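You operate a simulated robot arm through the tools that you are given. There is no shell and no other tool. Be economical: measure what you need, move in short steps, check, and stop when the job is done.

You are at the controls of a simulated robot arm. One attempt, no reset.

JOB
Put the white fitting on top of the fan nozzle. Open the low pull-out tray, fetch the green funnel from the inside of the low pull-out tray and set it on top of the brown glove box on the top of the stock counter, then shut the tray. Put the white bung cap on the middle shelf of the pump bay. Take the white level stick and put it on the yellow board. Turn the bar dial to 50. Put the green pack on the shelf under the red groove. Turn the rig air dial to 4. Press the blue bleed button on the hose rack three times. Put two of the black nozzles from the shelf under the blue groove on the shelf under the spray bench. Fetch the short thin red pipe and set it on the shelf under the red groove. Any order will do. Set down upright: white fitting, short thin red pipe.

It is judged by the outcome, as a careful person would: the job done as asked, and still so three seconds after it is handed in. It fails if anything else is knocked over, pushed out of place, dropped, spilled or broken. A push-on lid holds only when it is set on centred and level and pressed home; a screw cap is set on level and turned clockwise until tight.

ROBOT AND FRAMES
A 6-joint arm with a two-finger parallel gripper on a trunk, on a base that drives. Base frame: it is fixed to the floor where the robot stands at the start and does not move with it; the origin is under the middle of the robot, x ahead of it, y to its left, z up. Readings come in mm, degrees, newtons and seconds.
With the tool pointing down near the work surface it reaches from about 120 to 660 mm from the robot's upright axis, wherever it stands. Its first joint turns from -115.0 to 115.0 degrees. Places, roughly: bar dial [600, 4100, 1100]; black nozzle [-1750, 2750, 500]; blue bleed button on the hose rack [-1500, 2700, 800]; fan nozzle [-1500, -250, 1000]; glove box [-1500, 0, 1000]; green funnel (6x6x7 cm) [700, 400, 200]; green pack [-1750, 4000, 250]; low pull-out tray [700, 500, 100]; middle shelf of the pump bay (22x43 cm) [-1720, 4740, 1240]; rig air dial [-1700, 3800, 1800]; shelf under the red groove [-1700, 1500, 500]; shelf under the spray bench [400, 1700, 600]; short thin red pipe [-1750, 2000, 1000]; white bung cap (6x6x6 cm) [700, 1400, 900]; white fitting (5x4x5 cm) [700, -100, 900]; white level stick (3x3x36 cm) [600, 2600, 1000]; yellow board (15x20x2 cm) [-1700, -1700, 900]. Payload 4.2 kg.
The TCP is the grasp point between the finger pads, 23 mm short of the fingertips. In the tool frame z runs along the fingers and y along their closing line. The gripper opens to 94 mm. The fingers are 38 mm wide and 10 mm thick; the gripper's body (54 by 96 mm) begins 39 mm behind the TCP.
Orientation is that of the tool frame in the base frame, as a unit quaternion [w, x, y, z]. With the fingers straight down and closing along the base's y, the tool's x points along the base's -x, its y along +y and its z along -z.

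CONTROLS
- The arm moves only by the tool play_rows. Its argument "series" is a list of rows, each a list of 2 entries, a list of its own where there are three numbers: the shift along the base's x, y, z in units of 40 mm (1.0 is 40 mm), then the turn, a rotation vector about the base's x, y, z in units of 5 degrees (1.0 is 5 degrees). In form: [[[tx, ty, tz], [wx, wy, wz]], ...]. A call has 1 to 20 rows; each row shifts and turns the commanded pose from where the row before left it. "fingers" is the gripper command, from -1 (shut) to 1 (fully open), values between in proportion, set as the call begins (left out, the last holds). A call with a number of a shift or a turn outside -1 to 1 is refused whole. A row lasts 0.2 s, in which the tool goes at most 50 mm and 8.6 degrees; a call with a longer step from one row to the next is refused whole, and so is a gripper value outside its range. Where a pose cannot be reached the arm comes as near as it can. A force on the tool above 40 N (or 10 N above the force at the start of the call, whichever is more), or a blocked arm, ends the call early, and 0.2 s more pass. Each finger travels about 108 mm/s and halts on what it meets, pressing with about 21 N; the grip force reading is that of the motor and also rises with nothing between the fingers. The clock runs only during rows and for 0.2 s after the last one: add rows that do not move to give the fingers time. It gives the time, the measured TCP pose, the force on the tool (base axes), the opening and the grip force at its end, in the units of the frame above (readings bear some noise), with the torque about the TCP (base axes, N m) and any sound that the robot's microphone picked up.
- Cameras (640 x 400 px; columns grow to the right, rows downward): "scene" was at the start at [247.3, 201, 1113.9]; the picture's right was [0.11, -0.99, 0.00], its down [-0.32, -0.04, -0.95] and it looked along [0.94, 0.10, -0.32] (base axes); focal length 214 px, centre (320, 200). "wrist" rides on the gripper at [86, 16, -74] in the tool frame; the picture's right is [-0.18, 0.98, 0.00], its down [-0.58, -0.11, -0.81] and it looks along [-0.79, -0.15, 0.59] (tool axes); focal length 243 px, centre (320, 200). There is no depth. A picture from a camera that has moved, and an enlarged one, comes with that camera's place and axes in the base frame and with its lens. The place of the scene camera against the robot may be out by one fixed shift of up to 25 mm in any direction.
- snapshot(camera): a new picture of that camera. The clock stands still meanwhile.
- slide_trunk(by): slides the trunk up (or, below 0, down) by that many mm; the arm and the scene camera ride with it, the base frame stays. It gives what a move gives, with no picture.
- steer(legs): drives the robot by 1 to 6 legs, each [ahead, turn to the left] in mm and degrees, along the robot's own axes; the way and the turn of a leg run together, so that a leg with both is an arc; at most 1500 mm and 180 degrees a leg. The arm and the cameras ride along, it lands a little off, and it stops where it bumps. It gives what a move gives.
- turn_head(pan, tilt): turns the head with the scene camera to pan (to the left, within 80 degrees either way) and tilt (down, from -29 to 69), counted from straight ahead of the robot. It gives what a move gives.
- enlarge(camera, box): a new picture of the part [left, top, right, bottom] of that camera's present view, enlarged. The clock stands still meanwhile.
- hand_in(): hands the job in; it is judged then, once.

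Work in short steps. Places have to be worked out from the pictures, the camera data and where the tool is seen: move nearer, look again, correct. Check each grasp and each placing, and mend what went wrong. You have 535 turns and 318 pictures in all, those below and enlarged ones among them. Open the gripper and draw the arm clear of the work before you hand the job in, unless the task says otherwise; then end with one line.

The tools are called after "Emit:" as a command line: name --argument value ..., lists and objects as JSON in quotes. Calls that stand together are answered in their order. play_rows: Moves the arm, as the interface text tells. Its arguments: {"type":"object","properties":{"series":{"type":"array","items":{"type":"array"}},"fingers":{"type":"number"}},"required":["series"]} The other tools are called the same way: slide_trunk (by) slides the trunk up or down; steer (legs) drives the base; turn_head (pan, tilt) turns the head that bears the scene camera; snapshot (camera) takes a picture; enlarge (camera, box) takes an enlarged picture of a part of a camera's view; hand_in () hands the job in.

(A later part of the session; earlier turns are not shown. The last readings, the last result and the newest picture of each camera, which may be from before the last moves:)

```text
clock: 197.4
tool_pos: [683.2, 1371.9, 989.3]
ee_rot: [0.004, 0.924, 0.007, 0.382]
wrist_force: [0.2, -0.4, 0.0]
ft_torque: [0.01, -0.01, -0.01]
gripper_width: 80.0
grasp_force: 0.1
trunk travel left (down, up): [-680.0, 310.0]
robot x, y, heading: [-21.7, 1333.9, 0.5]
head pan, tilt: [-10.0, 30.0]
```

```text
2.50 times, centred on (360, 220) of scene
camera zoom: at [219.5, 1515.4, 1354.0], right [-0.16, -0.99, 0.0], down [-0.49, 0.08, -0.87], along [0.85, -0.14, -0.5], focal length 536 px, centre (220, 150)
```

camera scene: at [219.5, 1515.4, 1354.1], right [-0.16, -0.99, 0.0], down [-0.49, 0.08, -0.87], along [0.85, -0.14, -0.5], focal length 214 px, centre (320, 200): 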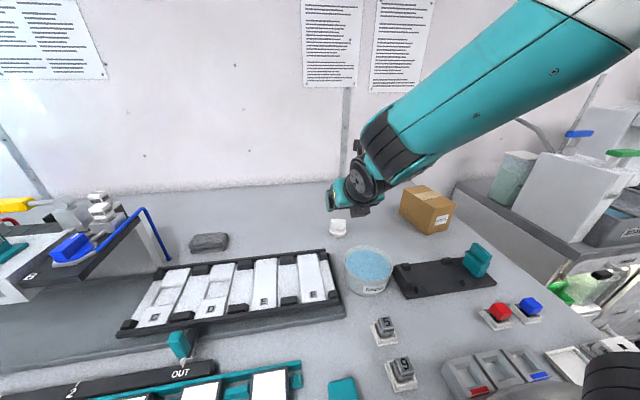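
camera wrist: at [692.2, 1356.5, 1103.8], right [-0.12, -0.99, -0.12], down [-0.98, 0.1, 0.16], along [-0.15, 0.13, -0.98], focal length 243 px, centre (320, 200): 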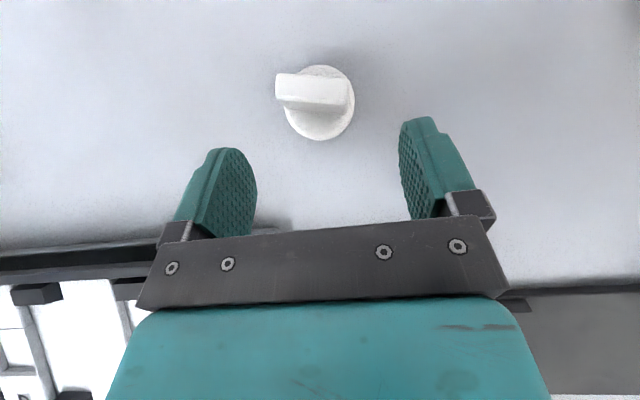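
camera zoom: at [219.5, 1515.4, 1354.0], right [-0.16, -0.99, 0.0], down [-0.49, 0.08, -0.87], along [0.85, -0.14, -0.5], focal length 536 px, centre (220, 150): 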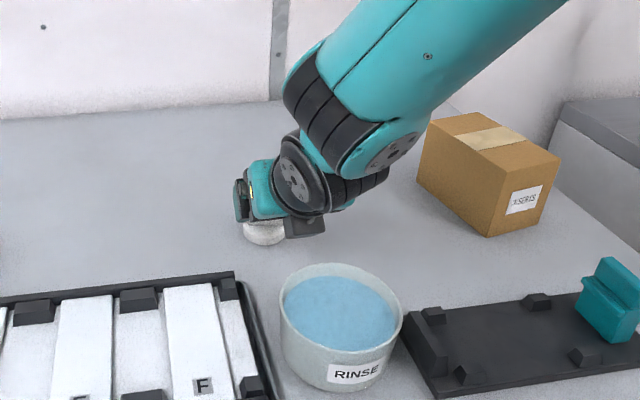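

Tab is yawed about 12°. I rotate the tool to match and advance halfway along the approach.

Emit:
play_rows --series '[[[-0.05, 0.12, 0], [0, 0, -0.8]], [[-0.05, 0.12, 0], [0, 0, -0.8]], [[-0.05, 0.12, 0], [0, 0, -0.8]], [[0.75, -0.16, -0.76], [0, 0, 0]], [[0, 0, 0], [0, 0, 0]]]'

Emit:
snapshot --camera "wrist"

```text
clock: 198.6
tool_pos: [706.6, 1383.3, 962.0]
ee_rot: [0.044, 0.92, -0.09, 0.379]
wrist_force: [-0.8, -0.2, -0.4]
ft_torque: [-0.02, 0.0, 0.02]
gripper_width: 79.9
grasp_force: 0.2
trunk travel left (down, up): [-680.0, 310.0]
robot x, y, heading: [-23.9, 1339.0, 0.8]
head pan, tilt: [-10.0, 30.0]
```

```text
217 pictures are left
camera wrist: at [713.1, 1366.1, 1075.3], right [-0.32, -0.94, -0.12], down [-0.94, 0.3, 0.16], along [-0.11, 0.16, -0.98], focal length 243 px, centre (320, 200)
```

wrist: 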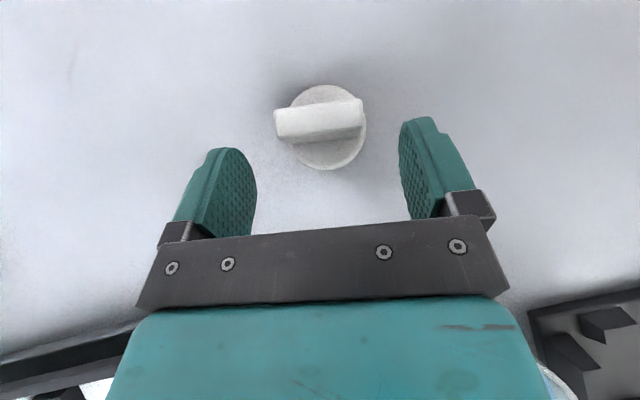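

Aligned. Advance the final 48 mm.

Emit:
play_rows --series '[[[0.4, -0.12, -0.42], [0, 0, 0]], [[0.4, -0.1, -0.42], [0, 0, 0]], [[0, 0, 0], [0, 0, 0]]]'

Emit:
snapshot --camera "wrist"

```text
clock: 199.4
tool_pos: [740.1, 1376.3, 930.0]
ee_rot: [0.042, 0.919, -0.089, 0.382]
wrist_force: [-12.3, 1.7, 20.2]
ft_torque: [0.86, 0.14, 0.59]
gripper_width: 79.4
grasp_force: 0.1
trunk travel left (down, up): [-680.0, 310.0]
robot x, y, heading: [-20.1, 1337.3, 0.8]
head pan, tilt: [-10.0, 30.0]
```

```text
216 pictures are left
camera wrist: at [746.3, 1357.8, 1043.8], right [-0.32, -0.94, -0.12], down [-0.94, 0.3, 0.16], along [-0.11, 0.16, -0.98], focal length 243 px, centre (320, 200)
```

wrist: 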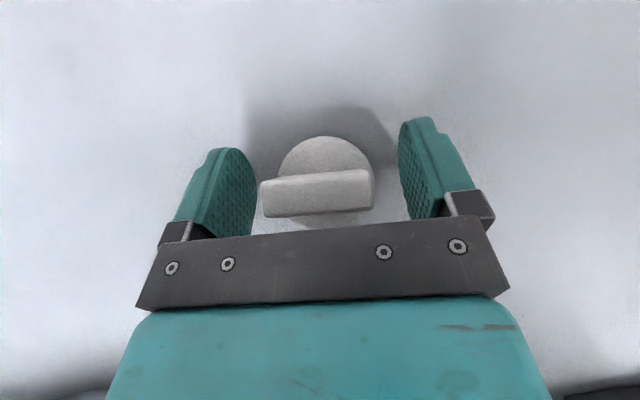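

Contact with the bench by the fingertips (bench ≈ 900). Lift 8 mm, then close on the tab.

Emit:
play_rows --series '[[[-0.08, 0, 0.22], [0, 0, 0]], [[0, 0, 0], [0, 0, 0]]]'

Emit:
play_rows --series '[[[0, 0, 0], [0, 0, 0]], [[0, 0, 0], [0, 0, 0]], [[0, 0, 0], [0, 0, 0]]]' --fingers -1

Emit:
snapshot --camera "wrist"

```text
clock: 200.0
tool_pos: [737.5, 1374.6, 934.8]
ee_rot: [0.044, 0.921, -0.088, 0.378]
wrist_force: [-0.9, 0.3, -0.1]
ft_torque: [0.0, 0.0, -0.03]
gripper_width: 79.9
grasp_force: 0.1
trunk travel left (down, up): [-680.0, 310.0]
robot x, y, heading: [-23.1, 1334.5, 0.3]
head pan, tilt: [-10.0, 30.0]
```

```text
clock: 200.8
tool_pos: [738.0, 1374.7, 935.9]
ee_rot: [0.044, 0.92, -0.089, 0.378]
wrist_force: [-0.4, -0.2, 0.3]
ft_torque: [0.04, -0.01, -0.02]
gripper_width: 52.2
grasp_force: 21.1
trunk travel left (down, up): [-680.0, 310.0]
robot x, y, heading: [-21.1, 1339.2, 1.0]
head pan, tilt: [-10.0, 30.0]
```

```text
215 pictures are left
camera wrist: at [743.7, 1357.7, 1050.1], right [-0.32, -0.94, -0.12], down [-0.94, 0.3, 0.16], along [-0.12, 0.16, -0.98], focal length 243 px, centre (320, 200)
```

wrist: 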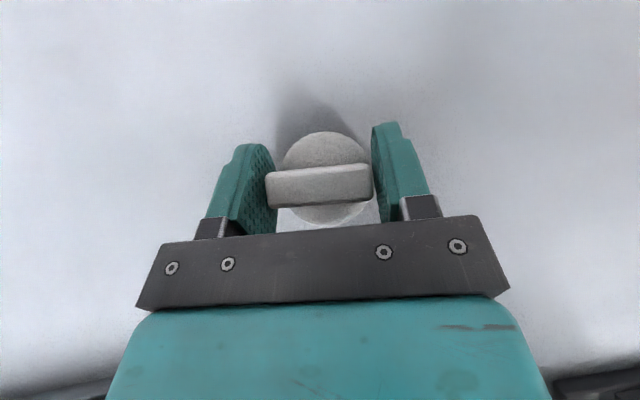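

Tab gripped (52 mm). Lift with the trunk and check.

Emit:
slide_trunk --by 150

Emit:
snapshot --camera "wrist"

Emit:
play_rows --series '[[[-0.8, 0, 0.2], [0, 0, 0]], [[-0.8, 0, 0.2], [0, 0, 0]], [[-0.8, 0, 0.2], [0, 0, 0]], [[-0.8, 0, 0.2], [0, 0, 0]], [[-0.8, 0, 0], [0, 0, 0]], [[-0.8, 0, 0], [0, 0, 0]], [[-0.8, 0, 0], [0, 0, 0]]]'

Emit:
snapshot --camera "scene"

```text
clock: 202.5
tool_pos: [738.9, 1374.5, 1085.7]
ee_rot: [0.045, 0.92, -0.09, 0.379]
wrist_force: [0.0, -0.1, -0.8]
ft_torque: [0.02, 0.05, -0.01]
gripper_width: 52.3
grasp_force: 21.0
trunk travel left (down, up): [-830.0, 160.0]
robot x, y, heading: [-23.6, 1336.8, 0.6]
head pan, tilt: [-10.0, 30.0]
```

```text
214 pictures are left
camera wrist: at [743.8, 1357.7, 1200.0], right [-0.32, -0.94, -0.12], down [-0.94, 0.3, 0.16], along [-0.12, 0.16, -0.98], focal length 243 px, centre (320, 200)
```

wrist: 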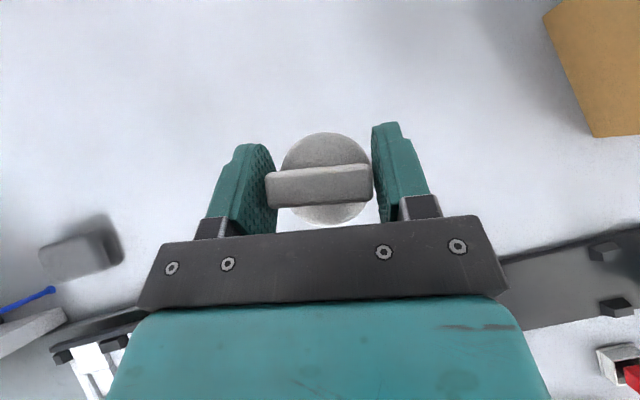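

```text
clock: 204.1
tool_pos: [528.5, 1388.7, 1118.2]
ee_rot: [0.045, 0.92, -0.09, 0.378]
wrist_force: [-0.2, -0.7, -1.2]
ft_torque: [-0.02, -0.01, 0.03]
gripper_width: 51.9
grasp_force: 21.1
out of reach, approached as far as the arm can: row 7
trunk travel left (down, up): [-830.0, 160.0]
robot x, y, heading: [-20.6, 1337.6, 0.6]
head pan, tilt: [-10.0, 30.0]
```

```text
213 pictures are left
camera scene: at [219.9, 1515.2, 1504.0], right [-0.16, -0.99, 0.0], down [-0.49, 0.08, -0.87], along [0.85, -0.14, -0.5], focal length 214 px, centre (320, 200)
```

scene: 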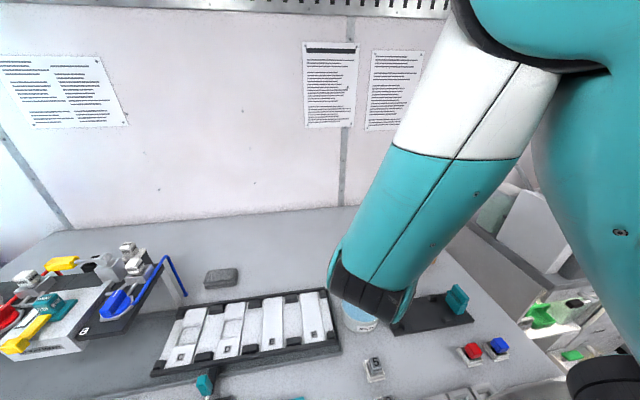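

Cap lifted fine. Back off and drive up the aisle toward the pump bay, looking as I go.

Emit:
steer --legs '[[-450, 0], [0, 97], [1400, 0]]'

Emit:
turn_head --pan 10 --tilt 10

Emit:
snapshot --camera "scene"

Emit:
turn_head --pan 70 --tilt 20

Emit:
snapshot --camera "scene"

```text
clock: 217.4
tool_pos: [-759.9, 3242.0, 1119.8]
ee_rot: [-0.252, 0.68, 0.626, 0.287]
wrist_force: [-0.5, 0.1, -1.3]
ft_torque: [0.02, -0.01, 0.0]
gripper_width: 52.5
grasp_force: 20.7
trunk travel left (down, up): [-830.0, 160.0]
robot x, y, heading: [-645.2, 2700.5, 97.0]
head pan, tilt: [-10.0, 30.0]
```

```text
clock: 218.2
tool_pos: [-759.0, 3241.7, 1120.1]
ee_rot: [-0.252, 0.68, 0.626, 0.285]
wrist_force: [-0.2, 1.4, -1.0]
ft_torque: [-0.01, 0.02, -0.02]
gripper_width: 52.0
grasp_force: 21.1
trunk travel left (down, up): [-830.0, 160.0]
robot x, y, heading: [-647.9, 2700.1, 96.6]
head pan, tilt: [10.0, 10.0]
```

```text
212 pictures are left
camera scene: at [-883.4, 2912.6, 1536.3], right [0.96, 0.29, 0.0], down [0.05, -0.17, -0.98], along [-0.29, 0.94, -0.17], focal length 214 px, centre (320, 200)
```

scene: 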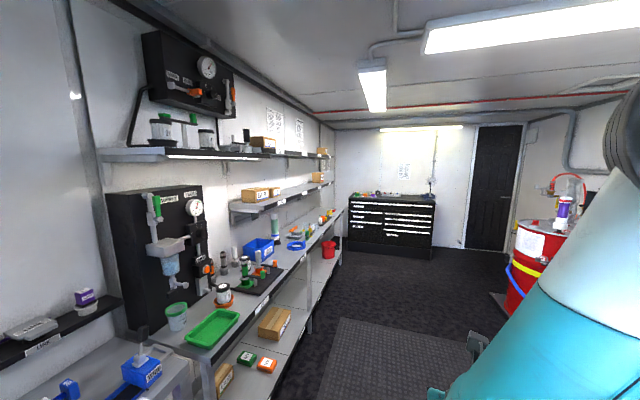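

```text
clock: 219.5
tool_pos: [-759.0, 3241.5, 1119.2]
ee_rot: [-0.252, 0.681, 0.626, 0.286]
wrist_force: [-0.2, 0.6, -0.3]
ft_torque: [0.01, -0.02, 0.01]
gripper_width: 52.4
grasp_force: 21.3
trunk travel left (down, up): [-830.0, 160.0]
robot x, y, heading: [-647.8, 2700.7, 96.9]
head pan, tilt: [70.0, 20.0]
```

```text
211 pictures are left
camera scene: at [-947.2, 2844.8, 1520.1], right [0.23, 0.97, 0.0], down [0.33, -0.08, -0.94], along [-0.92, 0.21, -0.34], focal length 214 px, centre (320, 200)
```

scene: 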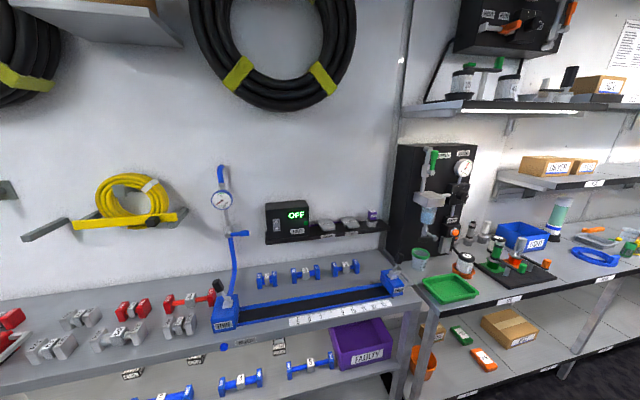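

Emit:
enlarge --camera "scene" --box '[380, 0, 640, 200]'

Emit:
enlarge --camera "scene" --box '[380, 180, 640, 380]'

Emit:
enlarge --camera "scene" --box '[120, 180, 420, 400]'

```text
2.00 times, centred on (510, 100) of scene
camera zoom: at [-947.2, 2844.8, 1520.1], right [0.23, 0.97, 0.0], down [0.33, -0.08, -0.94], along [-0.92, 0.21, -0.34], focal length 429 px, centre (-60, 400)
```

zoom: 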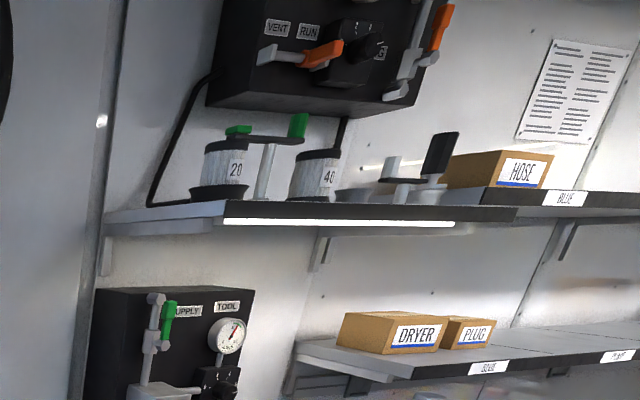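

```text
2.00 times, centred on (510, 280) of scene
camera zoom: at [-947.2, 2844.8, 1520.1], right [0.23, 0.97, 0.0], down [0.33, -0.08, -0.94], along [-0.92, 0.21, -0.34], focal length 429 px, centre (-60, 40)
```

zoom: 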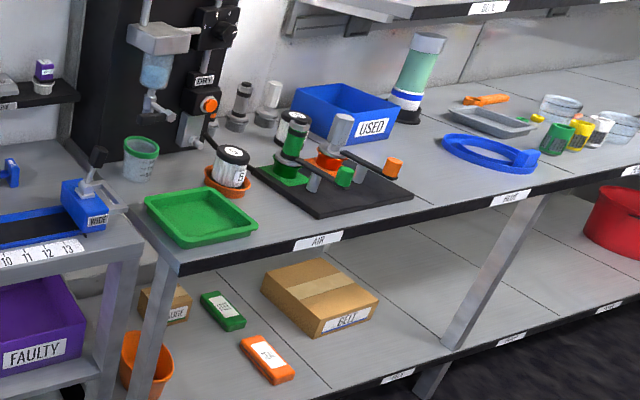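

```text
1.82 times, centred on (270, 290) of scene
camera zoom: at [-947.2, 2844.8, 1520.1], right [0.23, 0.97, 0.0], down [0.33, -0.08, -0.94], along [-0.92, 0.21, -0.34], focal length 390 px, centre (411, 36)
```

zoom: 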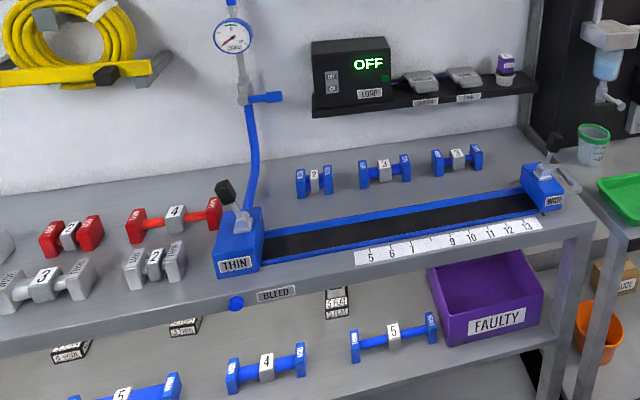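

Drive further to be level with the middle shelf, staying 0.8 m from centre line, then face it.

Emit:
steer --legs '[[0, -2.6], [1400, 0], [600, 0], [0, 85.5]]'

Emit:
turn_head --pan 0 --tilt 15

Emit:
snapshot --camera "scene"

```text
clock: 233.5
tool_pos: [-1303.7, 4669.5, 1119.8]
ee_rot: [-0.377, 0.119, 0.917, 0.057]
wrist_force: [0.4, -0.3, -1.4]
ft_torque: [0.02, -0.02, -0.02]
gripper_width: 52.3
grasp_force: 21.2
trunk travel left (down, up): [-830.0, 160.0]
robot x, y, heading: [-752.3, 4683.1, 176.6]
head pan, tilt: [70.0, 20.0]
```

```text
clock: 234.9
tool_pos: [-1304.0, 4668.4, 1119.2]
ee_rot: [-0.377, 0.12, 0.917, 0.057]
wrist_force: [-0.4, -0.1, -0.8]
ft_torque: [0.0, 0.01, -0.01]
gripper_width: 52.4
grasp_force: 21.2
trunk travel left (down, up): [-830.0, 160.0]
robot x, y, heading: [-751.5, 4682.7, 176.7]
head pan, tilt: [0.0, 15.0]
```

```text
207 pictures are left
camera scene: at [-1005.0, 4498.3, 1528.2], right [0.06, 1.0, 0.0], down [0.26, -0.01, -0.97], along [-0.96, 0.05, -0.26], focal length 214 px, centre (320, 200)
```

scene: 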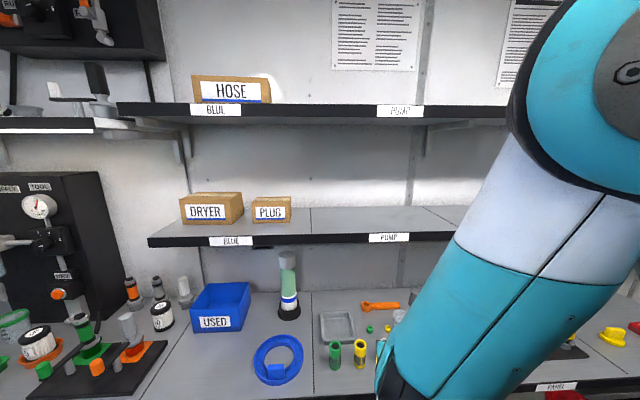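

The PUMP-labelled column's middle shelf is at y≈4740, z≈1240. Raise the tool to ~1350, then approach.

Emit:
slide_trunk --by 160

Emit:
play_rows --series '[[[0, 0, 0.8], [0, 0, 0]], [[0, 0, 0.8], [0, 0, 0]], [[0, 0, 0.4], [0, 0, 0]]]'

Emit:
snapshot --camera "scene"

Emit:
snapshot --camera "wrist"

```text
clock: 236.7
tool_pos: [-1304.5, 4669.9, 1278.5]
ee_rot: [-0.377, 0.12, 0.917, 0.058]
wrist_force: [-1.0, -0.7, -0.2]
ft_torque: [0.01, 0.02, -0.01]
gripper_width: 52.4
grasp_force: 20.8
trunk travel left (down, up): [-990.0, 0.0]
robot x, y, heading: [-752.5, 4682.5, 176.5]
head pan, tilt: [0.0, 15.0]
```

```text
clock: 237.5
tool_pos: [-1304.2, 4668.8, 1359.8]
ee_rot: [-0.377, 0.119, 0.917, 0.057]
wrist_force: [0.8, 0.2, -0.6]
ft_torque: [-0.01, 0.03, -0.02]
gripper_width: 52.3
grasp_force: 20.8
trunk travel left (down, up): [-990.0, 0.0]
robot x, y, heading: [-750.8, 4682.9, 176.7]
head pan, tilt: [0.0, 15.0]
```

```text
206 pictures are left
camera scene: at [-1005.0, 4498.4, 1687.8], right [0.06, 1.0, 0.0], down [0.26, -0.01, -0.97], along [-0.96, 0.05, -0.26], focal length 214 px, centre (320, 200)
```

scene: 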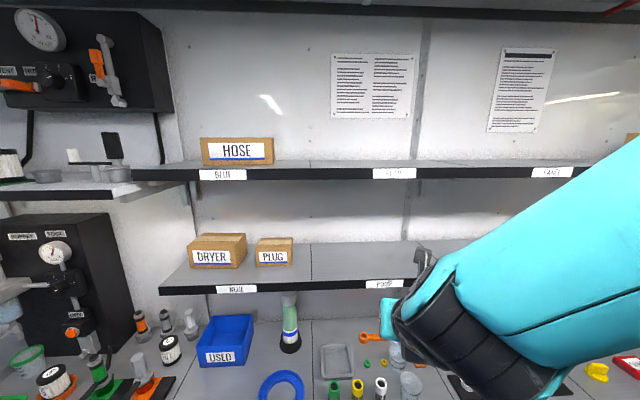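

```text
205 pictures are left
camera wrist: at [-1309.3, 4683.4, 1473.9], right [0.38, 0.92, -0.12], down [0.92, -0.36, 0.16], along [0.11, -0.17, -0.98], focal length 243 px, centre (320, 200)
```

wrist: 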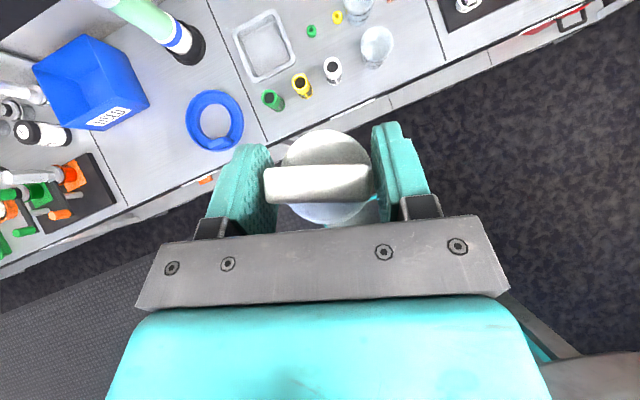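

Drive ahead 190 mm, then extend the arm over the shelf.

Emit:
steer --legs '[[190, 0]]'

Emit:
play_rows --series '[[[-0.8, 0.25, 0], [0, 0, 0]], [[-0.8, 0.25, 0], [0, 0, 0]], [[-0.8, 0.25, 0], [0, 0, 0]]]'

Emit:
snapshot --camera "wrist"

Emit:
snapshot --camera "scene"

```text
clock: 239.1
tool_pos: [-1496.8, 4680.7, 1359.2]
ee_rot: [-0.376, 0.12, 0.917, 0.057]
wrist_force: [0.3, 0.1, 0.5]
ft_torque: [0.0, 0.02, 0.0]
gripper_width: 52.1
grasp_force: 21.0
trunk travel left (down, up): [-990.0, 0.0]
robot x, y, heading: [-943.9, 4692.2, 176.7]
head pan, tilt: [0.0, 15.0]
```

```text
clock: 239.9
tool_pos: [-1591.2, 4709.2, 1359.2]
ee_rot: [-0.377, 0.119, 0.917, 0.056]
wrist_force: [0.0, 0.0, -1.0]
ft_torque: [-0.01, 0.03, -0.02]
gripper_width: 52.4
grasp_force: 20.8
trunk travel left (down, up): [-990.0, 0.0]
robot x, y, heading: [-944.5, 4694.8, 176.7]
head pan, tilt: [0.0, 15.0]
```

```text
204 pictures are left
camera wrist: at [-1595.6, 4724.6, 1472.7], right [0.38, 0.92, -0.12], down [0.92, -0.36, 0.16], along [0.1, -0.17, -0.98], focal length 243 px, centre (320, 200)
```

wrist: 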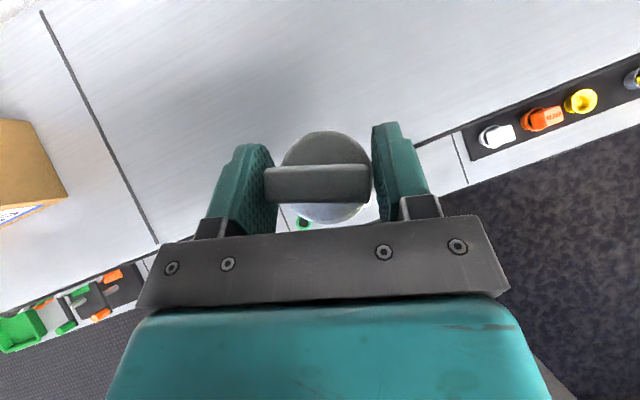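

```text
203 pictures are left
camera scene: at [-1196.7, 4509.6, 1687.8], right [0.06, 1.0, 0.0], down [0.26, -0.01, -0.97], along [-0.96, 0.06, -0.26], focal length 214 px, centre (320, 200)
```

scene: 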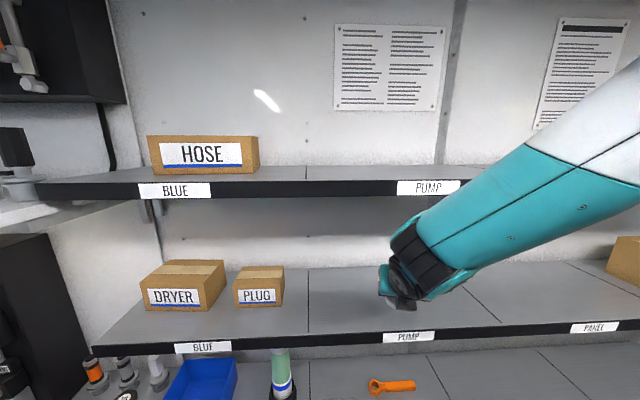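

Shelf front at x≈-1590. Lower to z≈1303 (cap bottom ~20 above shelf), then advance to x≈-1690.

Emit:
play_rows --series '[[[0, 0, -0.7], [0, 0, 0]], [[0, 0, -0.7], [0, 0, 0]], [[-0.6, 0.2, 0], [0, 0, 0]], [[-0.6, 0.2, 0], [0, 0, 0]], [[-0.6, 0.2, 0], [0, 0, 0]], [[-0.6, 0.2, 0], [0, 0, 0]], [[0, 0, 0], [0, 0, 0]]]'

Emit:
snapshot --camera "wrist"

Emit:
enlarge --camera "scene" --box '[300, 160, 540, 360]'

```text
clock: 241.5
tool_pos: [-1689.3, 4743.7, 1304.0]
ee_rot: [-0.378, 0.118, 0.917, 0.056]
wrist_force: [-0.6, 0.3, -1.0]
ft_torque: [0.02, 0.05, -0.01]
gripper_width: 52.4
grasp_force: 21.1
trunk travel left (down, up): [-990.0, 0.0]
robot x, y, heading: [-944.8, 4691.6, 176.3]
head pan, tilt: [0.0, 15.0]
```

```text
202 pictures are left
camera wrist: at [-1694.3, 4758.4, 1417.9], right [0.39, 0.92, -0.12], down [0.92, -0.37, 0.16], along [0.11, -0.17, -0.98], focal length 243 px, centre (320, 200)
```

wrist: 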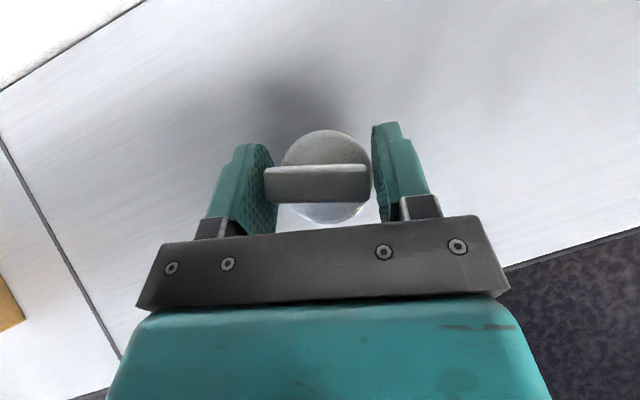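

```text
2.00 times, centred on (420, 260) of scene
camera zoom: at [-1197.2, 4509.7, 1687.8], right [0.06, 1.0, 0.0], down [0.26, -0.01, -0.97], along [-0.96, 0.06, -0.26], focal length 429 px, centre (120, 80)
```

zoom: 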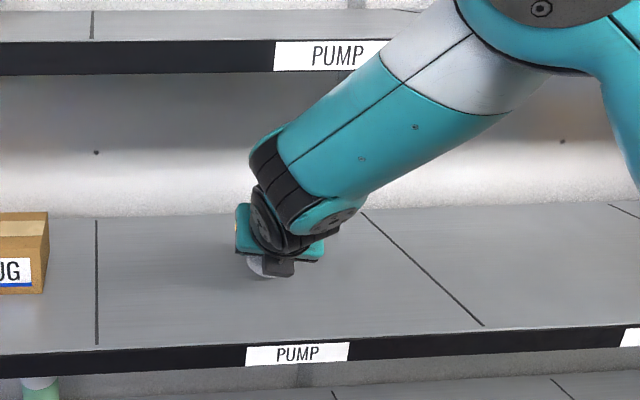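

Lower in small steps to contact.

Emit:
play_rows --series '[[[0, 0, -0.3], [0, 0, 0]], [[0, 0, -0.1], [0, 0, 0]], [[0, 0, -0.05], [0, 0, 0]], [[0, 0, -0.05], [0, 0, 0]], [[0, 0, 0], [0, 0, 0]]]'

Emit:
play_rows --series '[[[0, 0, -0.05], [0, 0, 0]], [[0, 0, 0], [0, 0, 0]]]'

Emit:
play_rows --series '[[[0, 0, -0.05], [0, 0, 0]], [[0, 0, 0], [0, 0, 0]]]'

Emit:
play_rows --series '[[[0, 0, -0.05], [0, 0, 0]], [[0, 0, 0], [0, 0, 0]]]'

```text
clock: 242.7
tool_pos: [-1689.9, 4743.4, 1286.6]
ee_rot: [-0.378, 0.12, 0.916, 0.057]
wrist_force: [0.2, 2.4, 14.7]
ft_torque: [0.01, -0.08, 0.04]
gripper_width: 52.7
grasp_force: 21.2
trunk travel left (down, up): [-990.0, 0.0]
robot x, y, heading: [-945.4, 4694.5, 176.7]
head pan, tilt: [0.0, 15.0]
```

```text
clock: 243.3
tool_pos: [-1690.2, 4742.6, 1282.3]
ee_rot: [-0.379, 0.12, 0.916, 0.057]
wrist_force: [0.5, 1.5, 15.6]
ft_torque: [-0.01, 0.06, 0.01]
gripper_width: 52.4
grasp_force: 20.8
trunk travel left (down, up): [-990.0, 0.0]
robot x, y, heading: [-941.9, 4693.0, 176.3]
head pan, tilt: [0.0, 15.0]
```

```text
clock: 243.9
tool_pos: [-1689.1, 4742.6, 1280.3]
ee_rot: [-0.378, 0.12, 0.916, 0.057]
wrist_force: [-2.6, 5.4, 15.3]
ft_torque: [0.08, 0.09, 0.0]
gripper_width: 52.5
grasp_force: 21.0
trunk travel left (down, up): [-990.0, 0.0]
robot x, y, heading: [-944.7, 4693.5, 176.8]
head pan, tilt: [0.0, 15.0]
```

```text
clock: 244.5
tool_pos: [-1688.4, 4741.5, 1280.5]
ee_rot: [-0.379, 0.119, 0.916, 0.056]
wrist_force: [-1.4, 2.3, 21.7]
ft_torque: [-0.23, 0.08, -0.08]
gripper_width: 52.6
grasp_force: 21.4
trunk travel left (down, up): [-990.0, 0.0]
robot x, y, heading: [-940.5, 4693.6, 176.5]
head pan, tilt: [0.0, 15.0]
```

In contact (cap slid slightly in the grip). Release and retreat along the tool axis.

Emit:
play_rows --series '[[[0, 0, 0.1], [0, 0, 0]], [[0, 0, 0], [0, 0, 0]]]' --fingers 0.6

Emit:
play_rows --series '[[[0.4, -0.12, 0.42], [0, 0, 0]], [[0.4, -0.12, 0.42], [0, 0, 0]], [[0.6, -0.18, 0.6], [0, 0, 0]], [[0.8, -0.2, 0.2], [0, 0, 0]], [[0.8, -0.2, 0], [0, 0, 0]]]'

Emit:
snapshot --camera "wrist"

Emit:
enlarge --camera "scene" --box '[300, 160, 540, 360]'

```text
clock: 245.1
tool_pos: [-1687.6, 4740.0, 1281.2]
ee_rot: [-0.375, 0.12, 0.918, 0.057]
wrist_force: [0.2, 0.9, 1.1]
ft_torque: [-0.02, -0.03, 0.06]
gripper_width: 74.4
grasp_force: 0.1
trunk travel left (down, up): [-990.0, 0.0]
robot x, y, heading: [-944.7, 4694.8, 176.6]
head pan, tilt: [0.0, 15.0]
```

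```text
clock: 246.3
tool_pos: [-1568.8, 4710.2, 1347.6]
ee_rot: [-0.376, 0.12, 0.917, 0.057]
wrist_force: [-0.1, 0.0, -0.3]
ft_torque: [-0.01, 0.0, -0.03]
gripper_width: 75.4
grasp_force: 0.0
trunk travel left (down, up): [-990.0, 0.0]
robot x, y, heading: [-942.6, 4695.6, 176.7]
head pan, tilt: [0.0, 15.0]
```

```text
200 pictures are left
camera wrist: at [-1573.6, 4725.4, 1461.4], right [0.39, 0.92, -0.12], down [0.92, -0.37, 0.16], along [0.1, -0.17, -0.98], focal length 243 px, centre (320, 200)
```

wrist: 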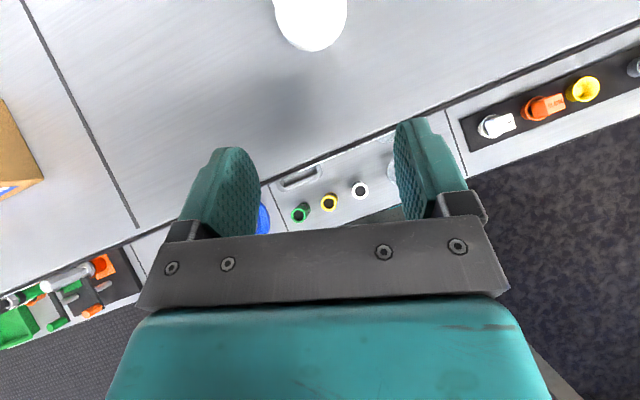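

```text
2.00 times, centred on (420, 260) of scene
camera zoom: at [-1197.5, 4509.9, 1687.8], right [0.06, 1.0, 0.0], down [0.26, -0.02, -0.97], along [-0.96, 0.06, -0.26], focal length 429 px, centre (120, 80)
```

zoom: 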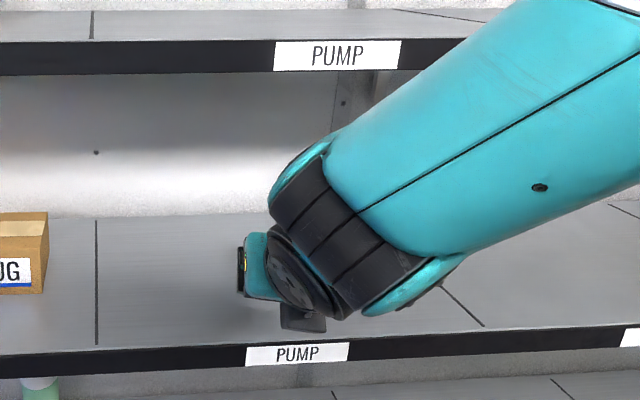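

Cap is on the shelf. Now back off and go to the rig air panel at y≈3800.

Emit:
play_rows --series '[[[0.8, 0, 0], [0, 0, 0]], [[0.8, 0, 0], [0, 0, 0]], [[0.8, 0, 0], [0, 0, 0]]]'

Emit:
steer --legs '[[-250, 0], [0, 93], [880, 0], [0, -90]]'

Emit:
turn_head --pan 0 --tilt 0

Emit:
snapshot --camera "scene"

```text
clock: 247.1
tool_pos: [-1489.6, 4696.1, 1355.7]
ee_rot: [-0.376, 0.12, 0.917, 0.058]
wrist_force: [-1.5, -0.5, 0.1]
ft_torque: [0.0, 0.0, 0.04]
gripper_width: 75.2
grasp_force: 0.0
out of reach, approached as far as the arm can: row 3
trunk travel left (down, up): [-990.0, 0.0]
robot x, y, heading: [-940.1, 4692.4, 176.7]
head pan, tilt: [0.0, 15.0]
```

```text
clock: 260.7
tool_pos: [-1286.2, 3785.1, 1354.2]
ee_rot: [-0.378, 0.099, 0.919, 0.049]
wrist_force: [-0.1, 0.8, 1.2]
ft_torque: [0.02, -0.03, 0.02]
gripper_width: 75.1
grasp_force: 0.0
trunk travel left (down, up): [-990.0, 0.0]
robot x, y, heading: [-739.6, 3811.7, 179.3]
head pan, tilt: [0.0, 15.0]
```

```text
clock: 261.5
tool_pos: [-1286.8, 3785.7, 1354.9]
ee_rot: [-0.378, 0.099, 0.919, 0.049]
wrist_force: [1.0, 0.7, -0.6]
ft_torque: [0.03, 0.01, -0.02]
gripper_width: 75.5
grasp_force: 0.0
trunk travel left (down, up): [-990.0, 0.0]
robot x, y, heading: [-741.4, 3808.7, 179.4]
head pan, tilt: [0.0, 0.0]
```

```text
198 pictures are left
camera scene: at [-982.6, 3612.1, 1711.9], right [0.01, 1.0, 0.0], down [0.0, 0.0, -1.0], along [-1.0, 0.01, 0.0], focal length 214 px, centre (320, 200)
```

scene: 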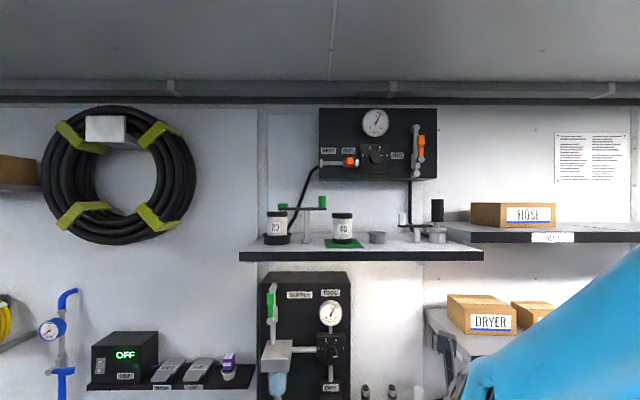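

Emit:
enlarge --camera "scene" --box '[310, 100, 450, 190]'

Emit:
enlarge --camera "scene" --box '[360, 100, 410, 170]'

```text
4.44 times, centred on (380, 145) of scene
camera zoom: at [-982.6, 3612.1, 1711.9], right [0.01, 1.0, 0.0], down [0.0, 0.0, -1.0], along [-1.0, 0.01, 0.0], focal length 953 px, centre (53, 444)
```

zoom: 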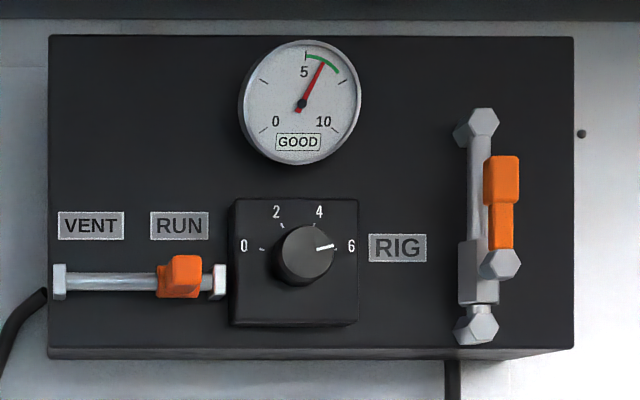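

```text
5.71 times, centred on (385, 135) of scene
camera zoom: at [-982.6, 3612.1, 1711.9], right [0.01, 1.0, 0.0], down [0.0, 0.0, -1.0], along [-1.0, 0.01, 0.0], focal length 1226 px, centre (-51, 571)
```

zoom: 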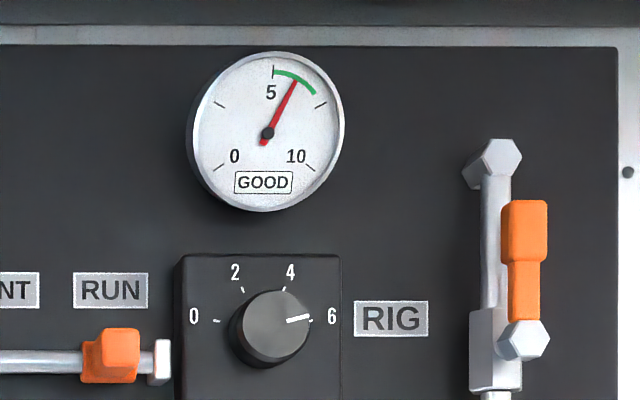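

Pointer is near 6; target 4. I rotate the tool to horizontal pointing at the wall, drive closer, and take a second view for distance.

Emit:
play_rows --series '[[[0, 0, 0.4], [0, 1, 0.3]], [[0, 0, 0.6], [0, 1, 0.3]], [[0, 0, 0.6], [0, 1, 0.3]], [[0, 0, 0.6], [0, 1, 0.3]], [[0, 0, 0.6], [0, 1, 0.3]], [[0, 0, 0.6], [0, 1, 0.3]], [[0, 0, 0.6], [0, 1, 0.3]], [[0, 0, 0.6], [0, 1, 0.3]], [[0, 0, 0.6], [0, 1, 0.3]]]'

Emit:
steer --legs '[[120, 0]]'

Emit:
snapshot --camera "scene"

Emit:
snapshot --camera "wrist"

```text
clock: 263.5
tool_pos: [-1303.0, 3772.0, 1573.3]
ee_rot: [-0.703, 0.004, 0.71, -0.035]
wrist_force: [0.3, -0.3, -0.2]
ft_torque: [0.01, -0.01, -0.04]
gripper_width: 74.9
grasp_force: 0.1
out of reach, approached as far as the arm can: row 1, 2, 3, 4
trunk travel left (down, up): [-990.0, 0.0]
robot x, y, heading: [-736.8, 3806.6, 179.0]
head pan, tilt: [0.0, 0.0]
```

```text
clock: 264.7
tool_pos: [-1424.4, 3776.1, 1572.4]
ee_rot: [-0.703, 0.005, 0.71, -0.034]
wrist_force: [0.5, 1.1, -0.3]
ft_torque: [0.0, -0.01, 0.01]
gripper_width: 75.4
grasp_force: 0.1
trunk travel left (down, up): [-990.0, 0.0]
robot x, y, heading: [-860.1, 3807.3, 179.4]
head pan, tilt: [0.0, 0.0]
```

```text
195 pictures are left
camera scene: at [-1104.6, 3614.9, 1712.0], right [0.02, 1.0, 0.0], down [0.0, 0.0, -1.0], along [-1.0, 0.02, 0.0], focal length 214 px, centre (320, 200)
```

scene: 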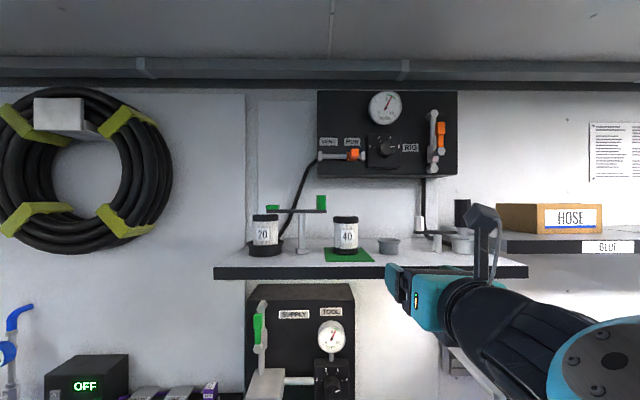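

```text
194 pictures are left
camera wrist: at [-1350.6, 3798.5, 1658.9], right [-0.04, 0.97, -0.24], down [0.82, -0.11, -0.57], along [-0.58, -0.22, -0.79], focal length 243 px, centre (320, 200)
```

wrist: 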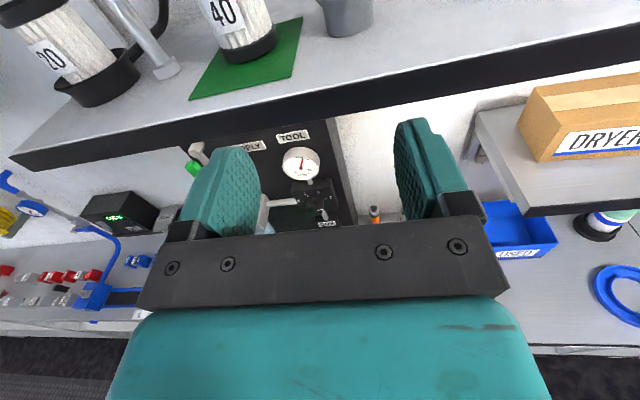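

Emit:
enlarge --camera "scene" --box '[350, 80, 430, 180]'

```text
4.00 times, centred on (390, 130) of scene
camera zoom: at [-1104.6, 3614.9, 1712.0], right [0.02, 1.0, 0.0], down [0.0, 0.0, -1.0], along [-1.0, 0.02, 0.0], focal length 858 px, centre (40, 480)
```

zoom: 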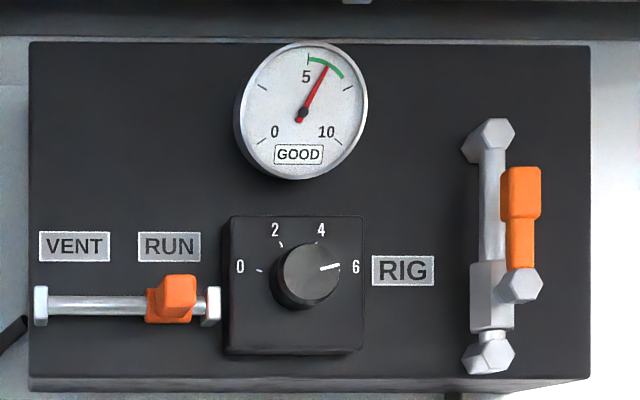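

Knob ≈ (front x -1683, y 3806, z 1832). I raise the tool in front of it and straighten its orientation.

Emit:
play_rows --series '[[[0.2, 0.1, 0.9], [0.3, 0, -0.25]], [[0, 0.1, 0.9], [0.3, 0, -0.23]], [[0, 0.1, 0.9], [0, 0, 0]], [[0, 0.1, 0.9], [0, 0, 0]], [[0, 0.1, 0.9], [0, 0, 0]], [[0, 0.1, 0.9], [0, 0, 0]], [[0, 0.1, 0.9], [0, 0, 0]], [[0, 0.1, 0.15], [0, 0, 0]]]'

Emit:
snapshot --camera "wrist"

Emit:
snapshot --camera "scene"

```text
clock: 266.5
tool_pos: [-1427.8, 3773.5, 1735.0]
ee_rot: [-0.704, 0.004, 0.71, -0.001]
wrist_force: [0.4, 0.1, 0.0]
ft_torque: [-0.01, -0.01, 0.02]
gripper_width: 75.1
grasp_force: 0.0
out of reach, approached as far as the arm can: row 3, 4, 5, 6, 7, 8
trunk travel left (down, up): [-990.0, 0.0]
robot x, y, heading: [-864.8, 3807.5, 179.1]
head pan, tilt: [0.0, 0.0]
```

```text
192 pictures are left
camera wrist: at [-1353.8, 3788.5, 1821.7], right [0.0, 0.98, -0.19], down [0.81, -0.12, -0.57], along [-0.59, -0.15, -0.8], focal length 243 px, centre (320, 200)
```

wrist: 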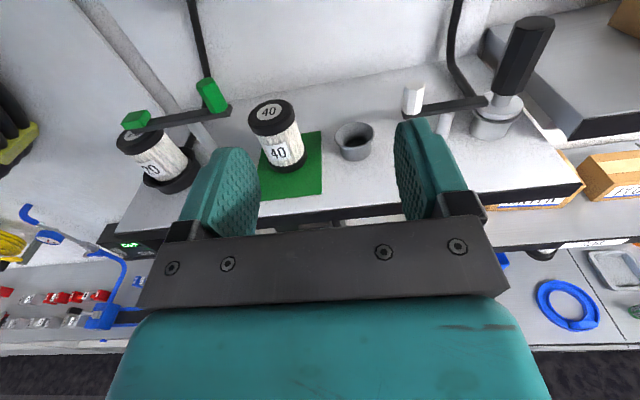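

```text
191 pictures are left
camera scene: at [-1105.0, 3614.9, 1711.9], right [0.02, 1.0, 0.0], down [0.0, 0.0, -1.0], along [-1.0, 0.02, 0.0], focal length 214 px, centre (320, 200)
```

scene: 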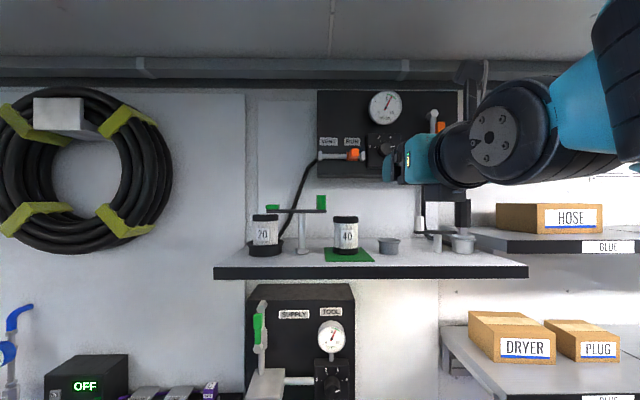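

Emit:
play_rows --series '[[[-0.5, 0.2, 0.7], [0, 0, 0]], [[-0.5, 0.2, 0.7], [0, 0, 0]], [[-0.5, 0.2, 0.7], [0, 0, 0]], [[-0.2, 0.2, 0.3], [0, 0, 0]]]'

Emit:
snapshot --camera "scene"

```text
clock: 267.5
tool_pos: [-1477.2, 3776.0, 1730.7]
ee_rot: [-0.704, 0.005, 0.71, -0.002]
wrist_force: [0.0, -0.9, -0.5]
ft_torque: [-0.01, 0.0, 0.02]
gripper_width: 75.1
grasp_force: 0.0
out of reach, approached as far as the arm can: row 1, 2, 3, 4
trunk travel left (down, up): [-990.0, 0.0]
robot x, y, heading: [-861.8, 3812.7, 179.1]
head pan, tilt: [0.0, 0.0]
```

```text
190 pictures are left
camera scene: at [-1104.9, 3614.9, 1711.9], right [0.02, 1.0, 0.0], down [0.0, 0.0, -1.0], along [-1.0, 0.02, 0.0], focal length 214 px, centre (320, 200)
```

scene: 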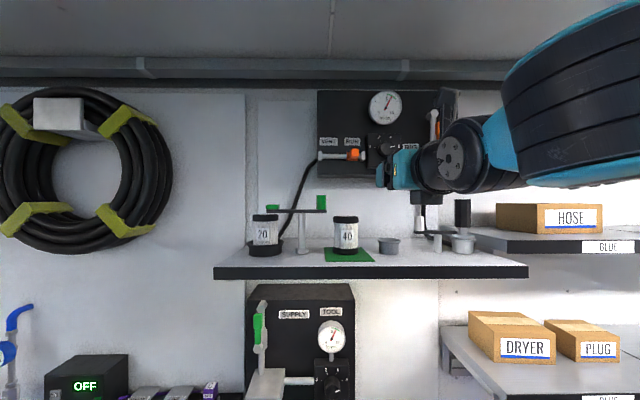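

The arm tops out at z≈1735 with the tool level, so I tilt the tool upward to gain height.

Emit:
play_rows --series '[[[0, 0.1, 0.4], [0, 1, 0]], [[0, 0.1, 0.4], [0, 1, 0]], [[0, 0.1, 0.4], [0, 1, 0]], [[0, 0.1, 0.4], [0, 1, 0]], [[0, 0.1, 0.4], [0, 1, 0]], [[0, 0.1, 0.4], [0, 1, 0]], [[0, 0.1, 0.3], [0, 1, 0]]]'

Emit:
snapshot --camera "wrist"

Emit:
snapshot --camera "scene"

```text
clock: 269.1
tool_pos: [-1476.0, 3805.8, 1835.0]
ee_rot: [0.885, -0.003, -0.465, 0.003]
wrist_force: [0.1, 0.7, -0.1]
ft_torque: [0.02, 0.02, 0.03]
gripper_width: 75.3
grasp_force: 0.1
out of reach, approached as far as the arm can: row 5
trunk travel left (down, up): [-990.0, 0.0]
robot x, y, heading: [-861.1, 3809.1, 179.3]
head pan, tilt: [0.0, 0.0]
```

```text
189 pictures are left
camera wrist: at [-1365.2, 3821.2, 1863.7], right [-0.1, 0.98, -0.16], down [0.33, -0.12, -0.94], along [-0.94, -0.15, -0.32], focal length 243 px, centre (320, 200)
```

wrist: 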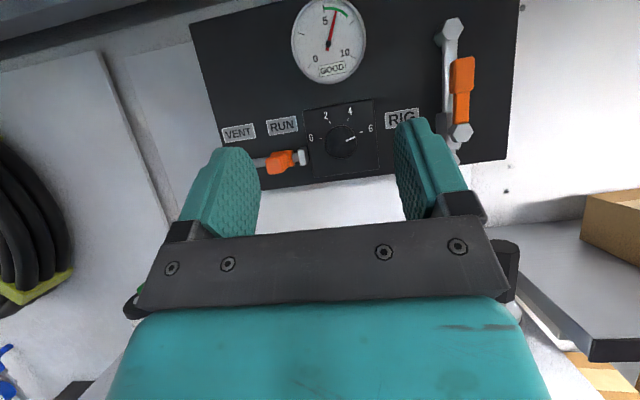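

```text
188 pictures are left
camera scene: at [-1104.9, 3614.9, 1711.9], right [0.02, 1.0, 0.0], down [0.0, 0.0, -1.0], along [-1.0, 0.02, 0.0], focal length 214 px, centre (320, 200)
```

scene: 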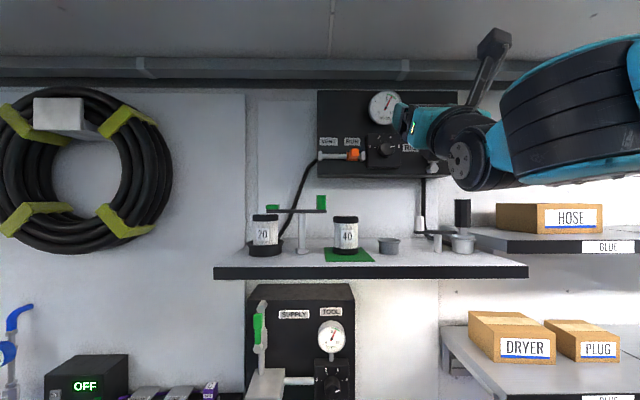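

Now the wrist camera sees the dial: knob ≈ (y 3812, z 1828). Drive 130 mm closer keeping this arm pose.

Emit:
steer --legs '[[130, 0]]'

Emit:
snapshot --camera "wrist"

```text
clock: 270.4
tool_pos: [-1604.7, 3810.1, 1835.3]
ee_rot: [0.885, -0.004, -0.465, 0.0]
wrist_force: [0.2, 0.3, -0.6]
ft_torque: [-0.02, -0.02, 0.02]
gripper_width: 75.0
grasp_force: 0.0
trunk travel left (down, up): [-990.0, 0.0]
robot x, y, heading: [-993.8, 3814.5, 178.7]
head pan, tilt: [0.0, 0.0]
```

```text
187 pictures are left
camera wrist: at [-1493.1, 3824.8, 1863.7], right [-0.1, 0.98, -0.16], down [0.34, -0.12, -0.93], along [-0.94, -0.15, -0.32], focal length 243 px, centre (320, 200)
```

wrist: 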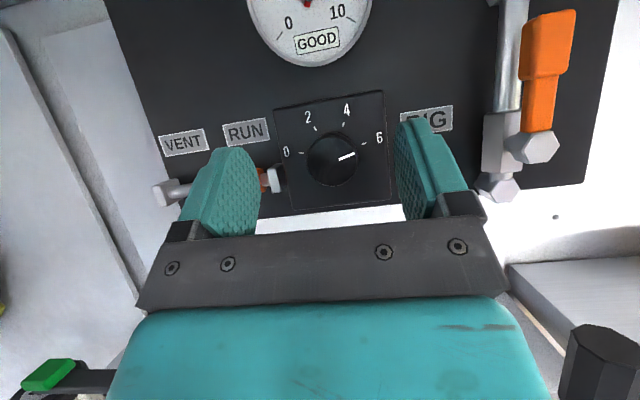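

Advance carefully 45 mm and refine with an enlarged view.

Emit:
enlarge --camera "wrist" --box '[260, 80, 420, 220]'

Emit:
play_rows --series '[[[-0.6, 0, 0], [0, 0, 0]], [[-0.5, 0, 0], [0, 0, 0]], [[0, 0, 0], [0, 0, 0]]]'

Emit:
enlarge --camera "wrist" --box '[240, 60, 420, 230]'

```text
2.86 times, centred on (340, 150) of wrist
camera zoom: at [-1493.1, 3824.8, 1863.7], right [-0.1, 0.98, -0.16], down [0.34, -0.12, -0.93], along [-0.94, -0.15, -0.32], focal length 693 px, centre (263, 343)
```

zoom: 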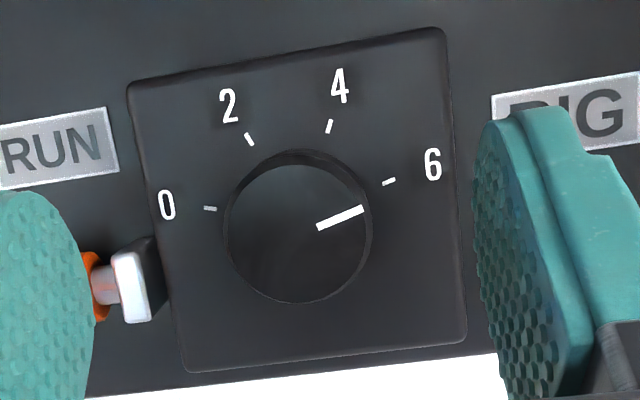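

```text
clock: 271.2
tool_pos: [-1648.7, 3811.4, 1834.6]
ee_rot: [0.885, -0.008, -0.465, 0.002]
wrist_force: [-0.2, -0.6, -0.5]
ft_torque: [-0.01, 0.0, -0.01]
gripper_width: 75.4
grasp_force: 0.0
trunk travel left (down, up): [-990.0, 0.0]
robot x, y, heading: [-991.7, 3808.8, 178.8]
head pan, tilt: [0.0, 0.0]
```

```text
2.35 times, centred on (330, 145) of wrist
camera zoom: at [-1537.0, 3826.3, 1861.9], right [-0.1, 0.98, -0.17], down [0.33, -0.13, -0.93], along [-0.94, -0.15, -0.31], focal length 571 px, centre (296, 329)
```

zoom: 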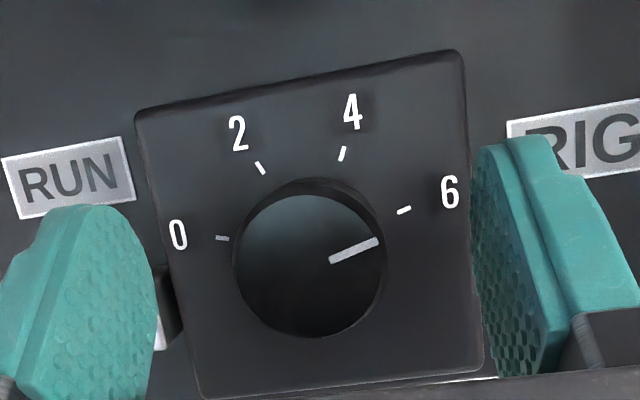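

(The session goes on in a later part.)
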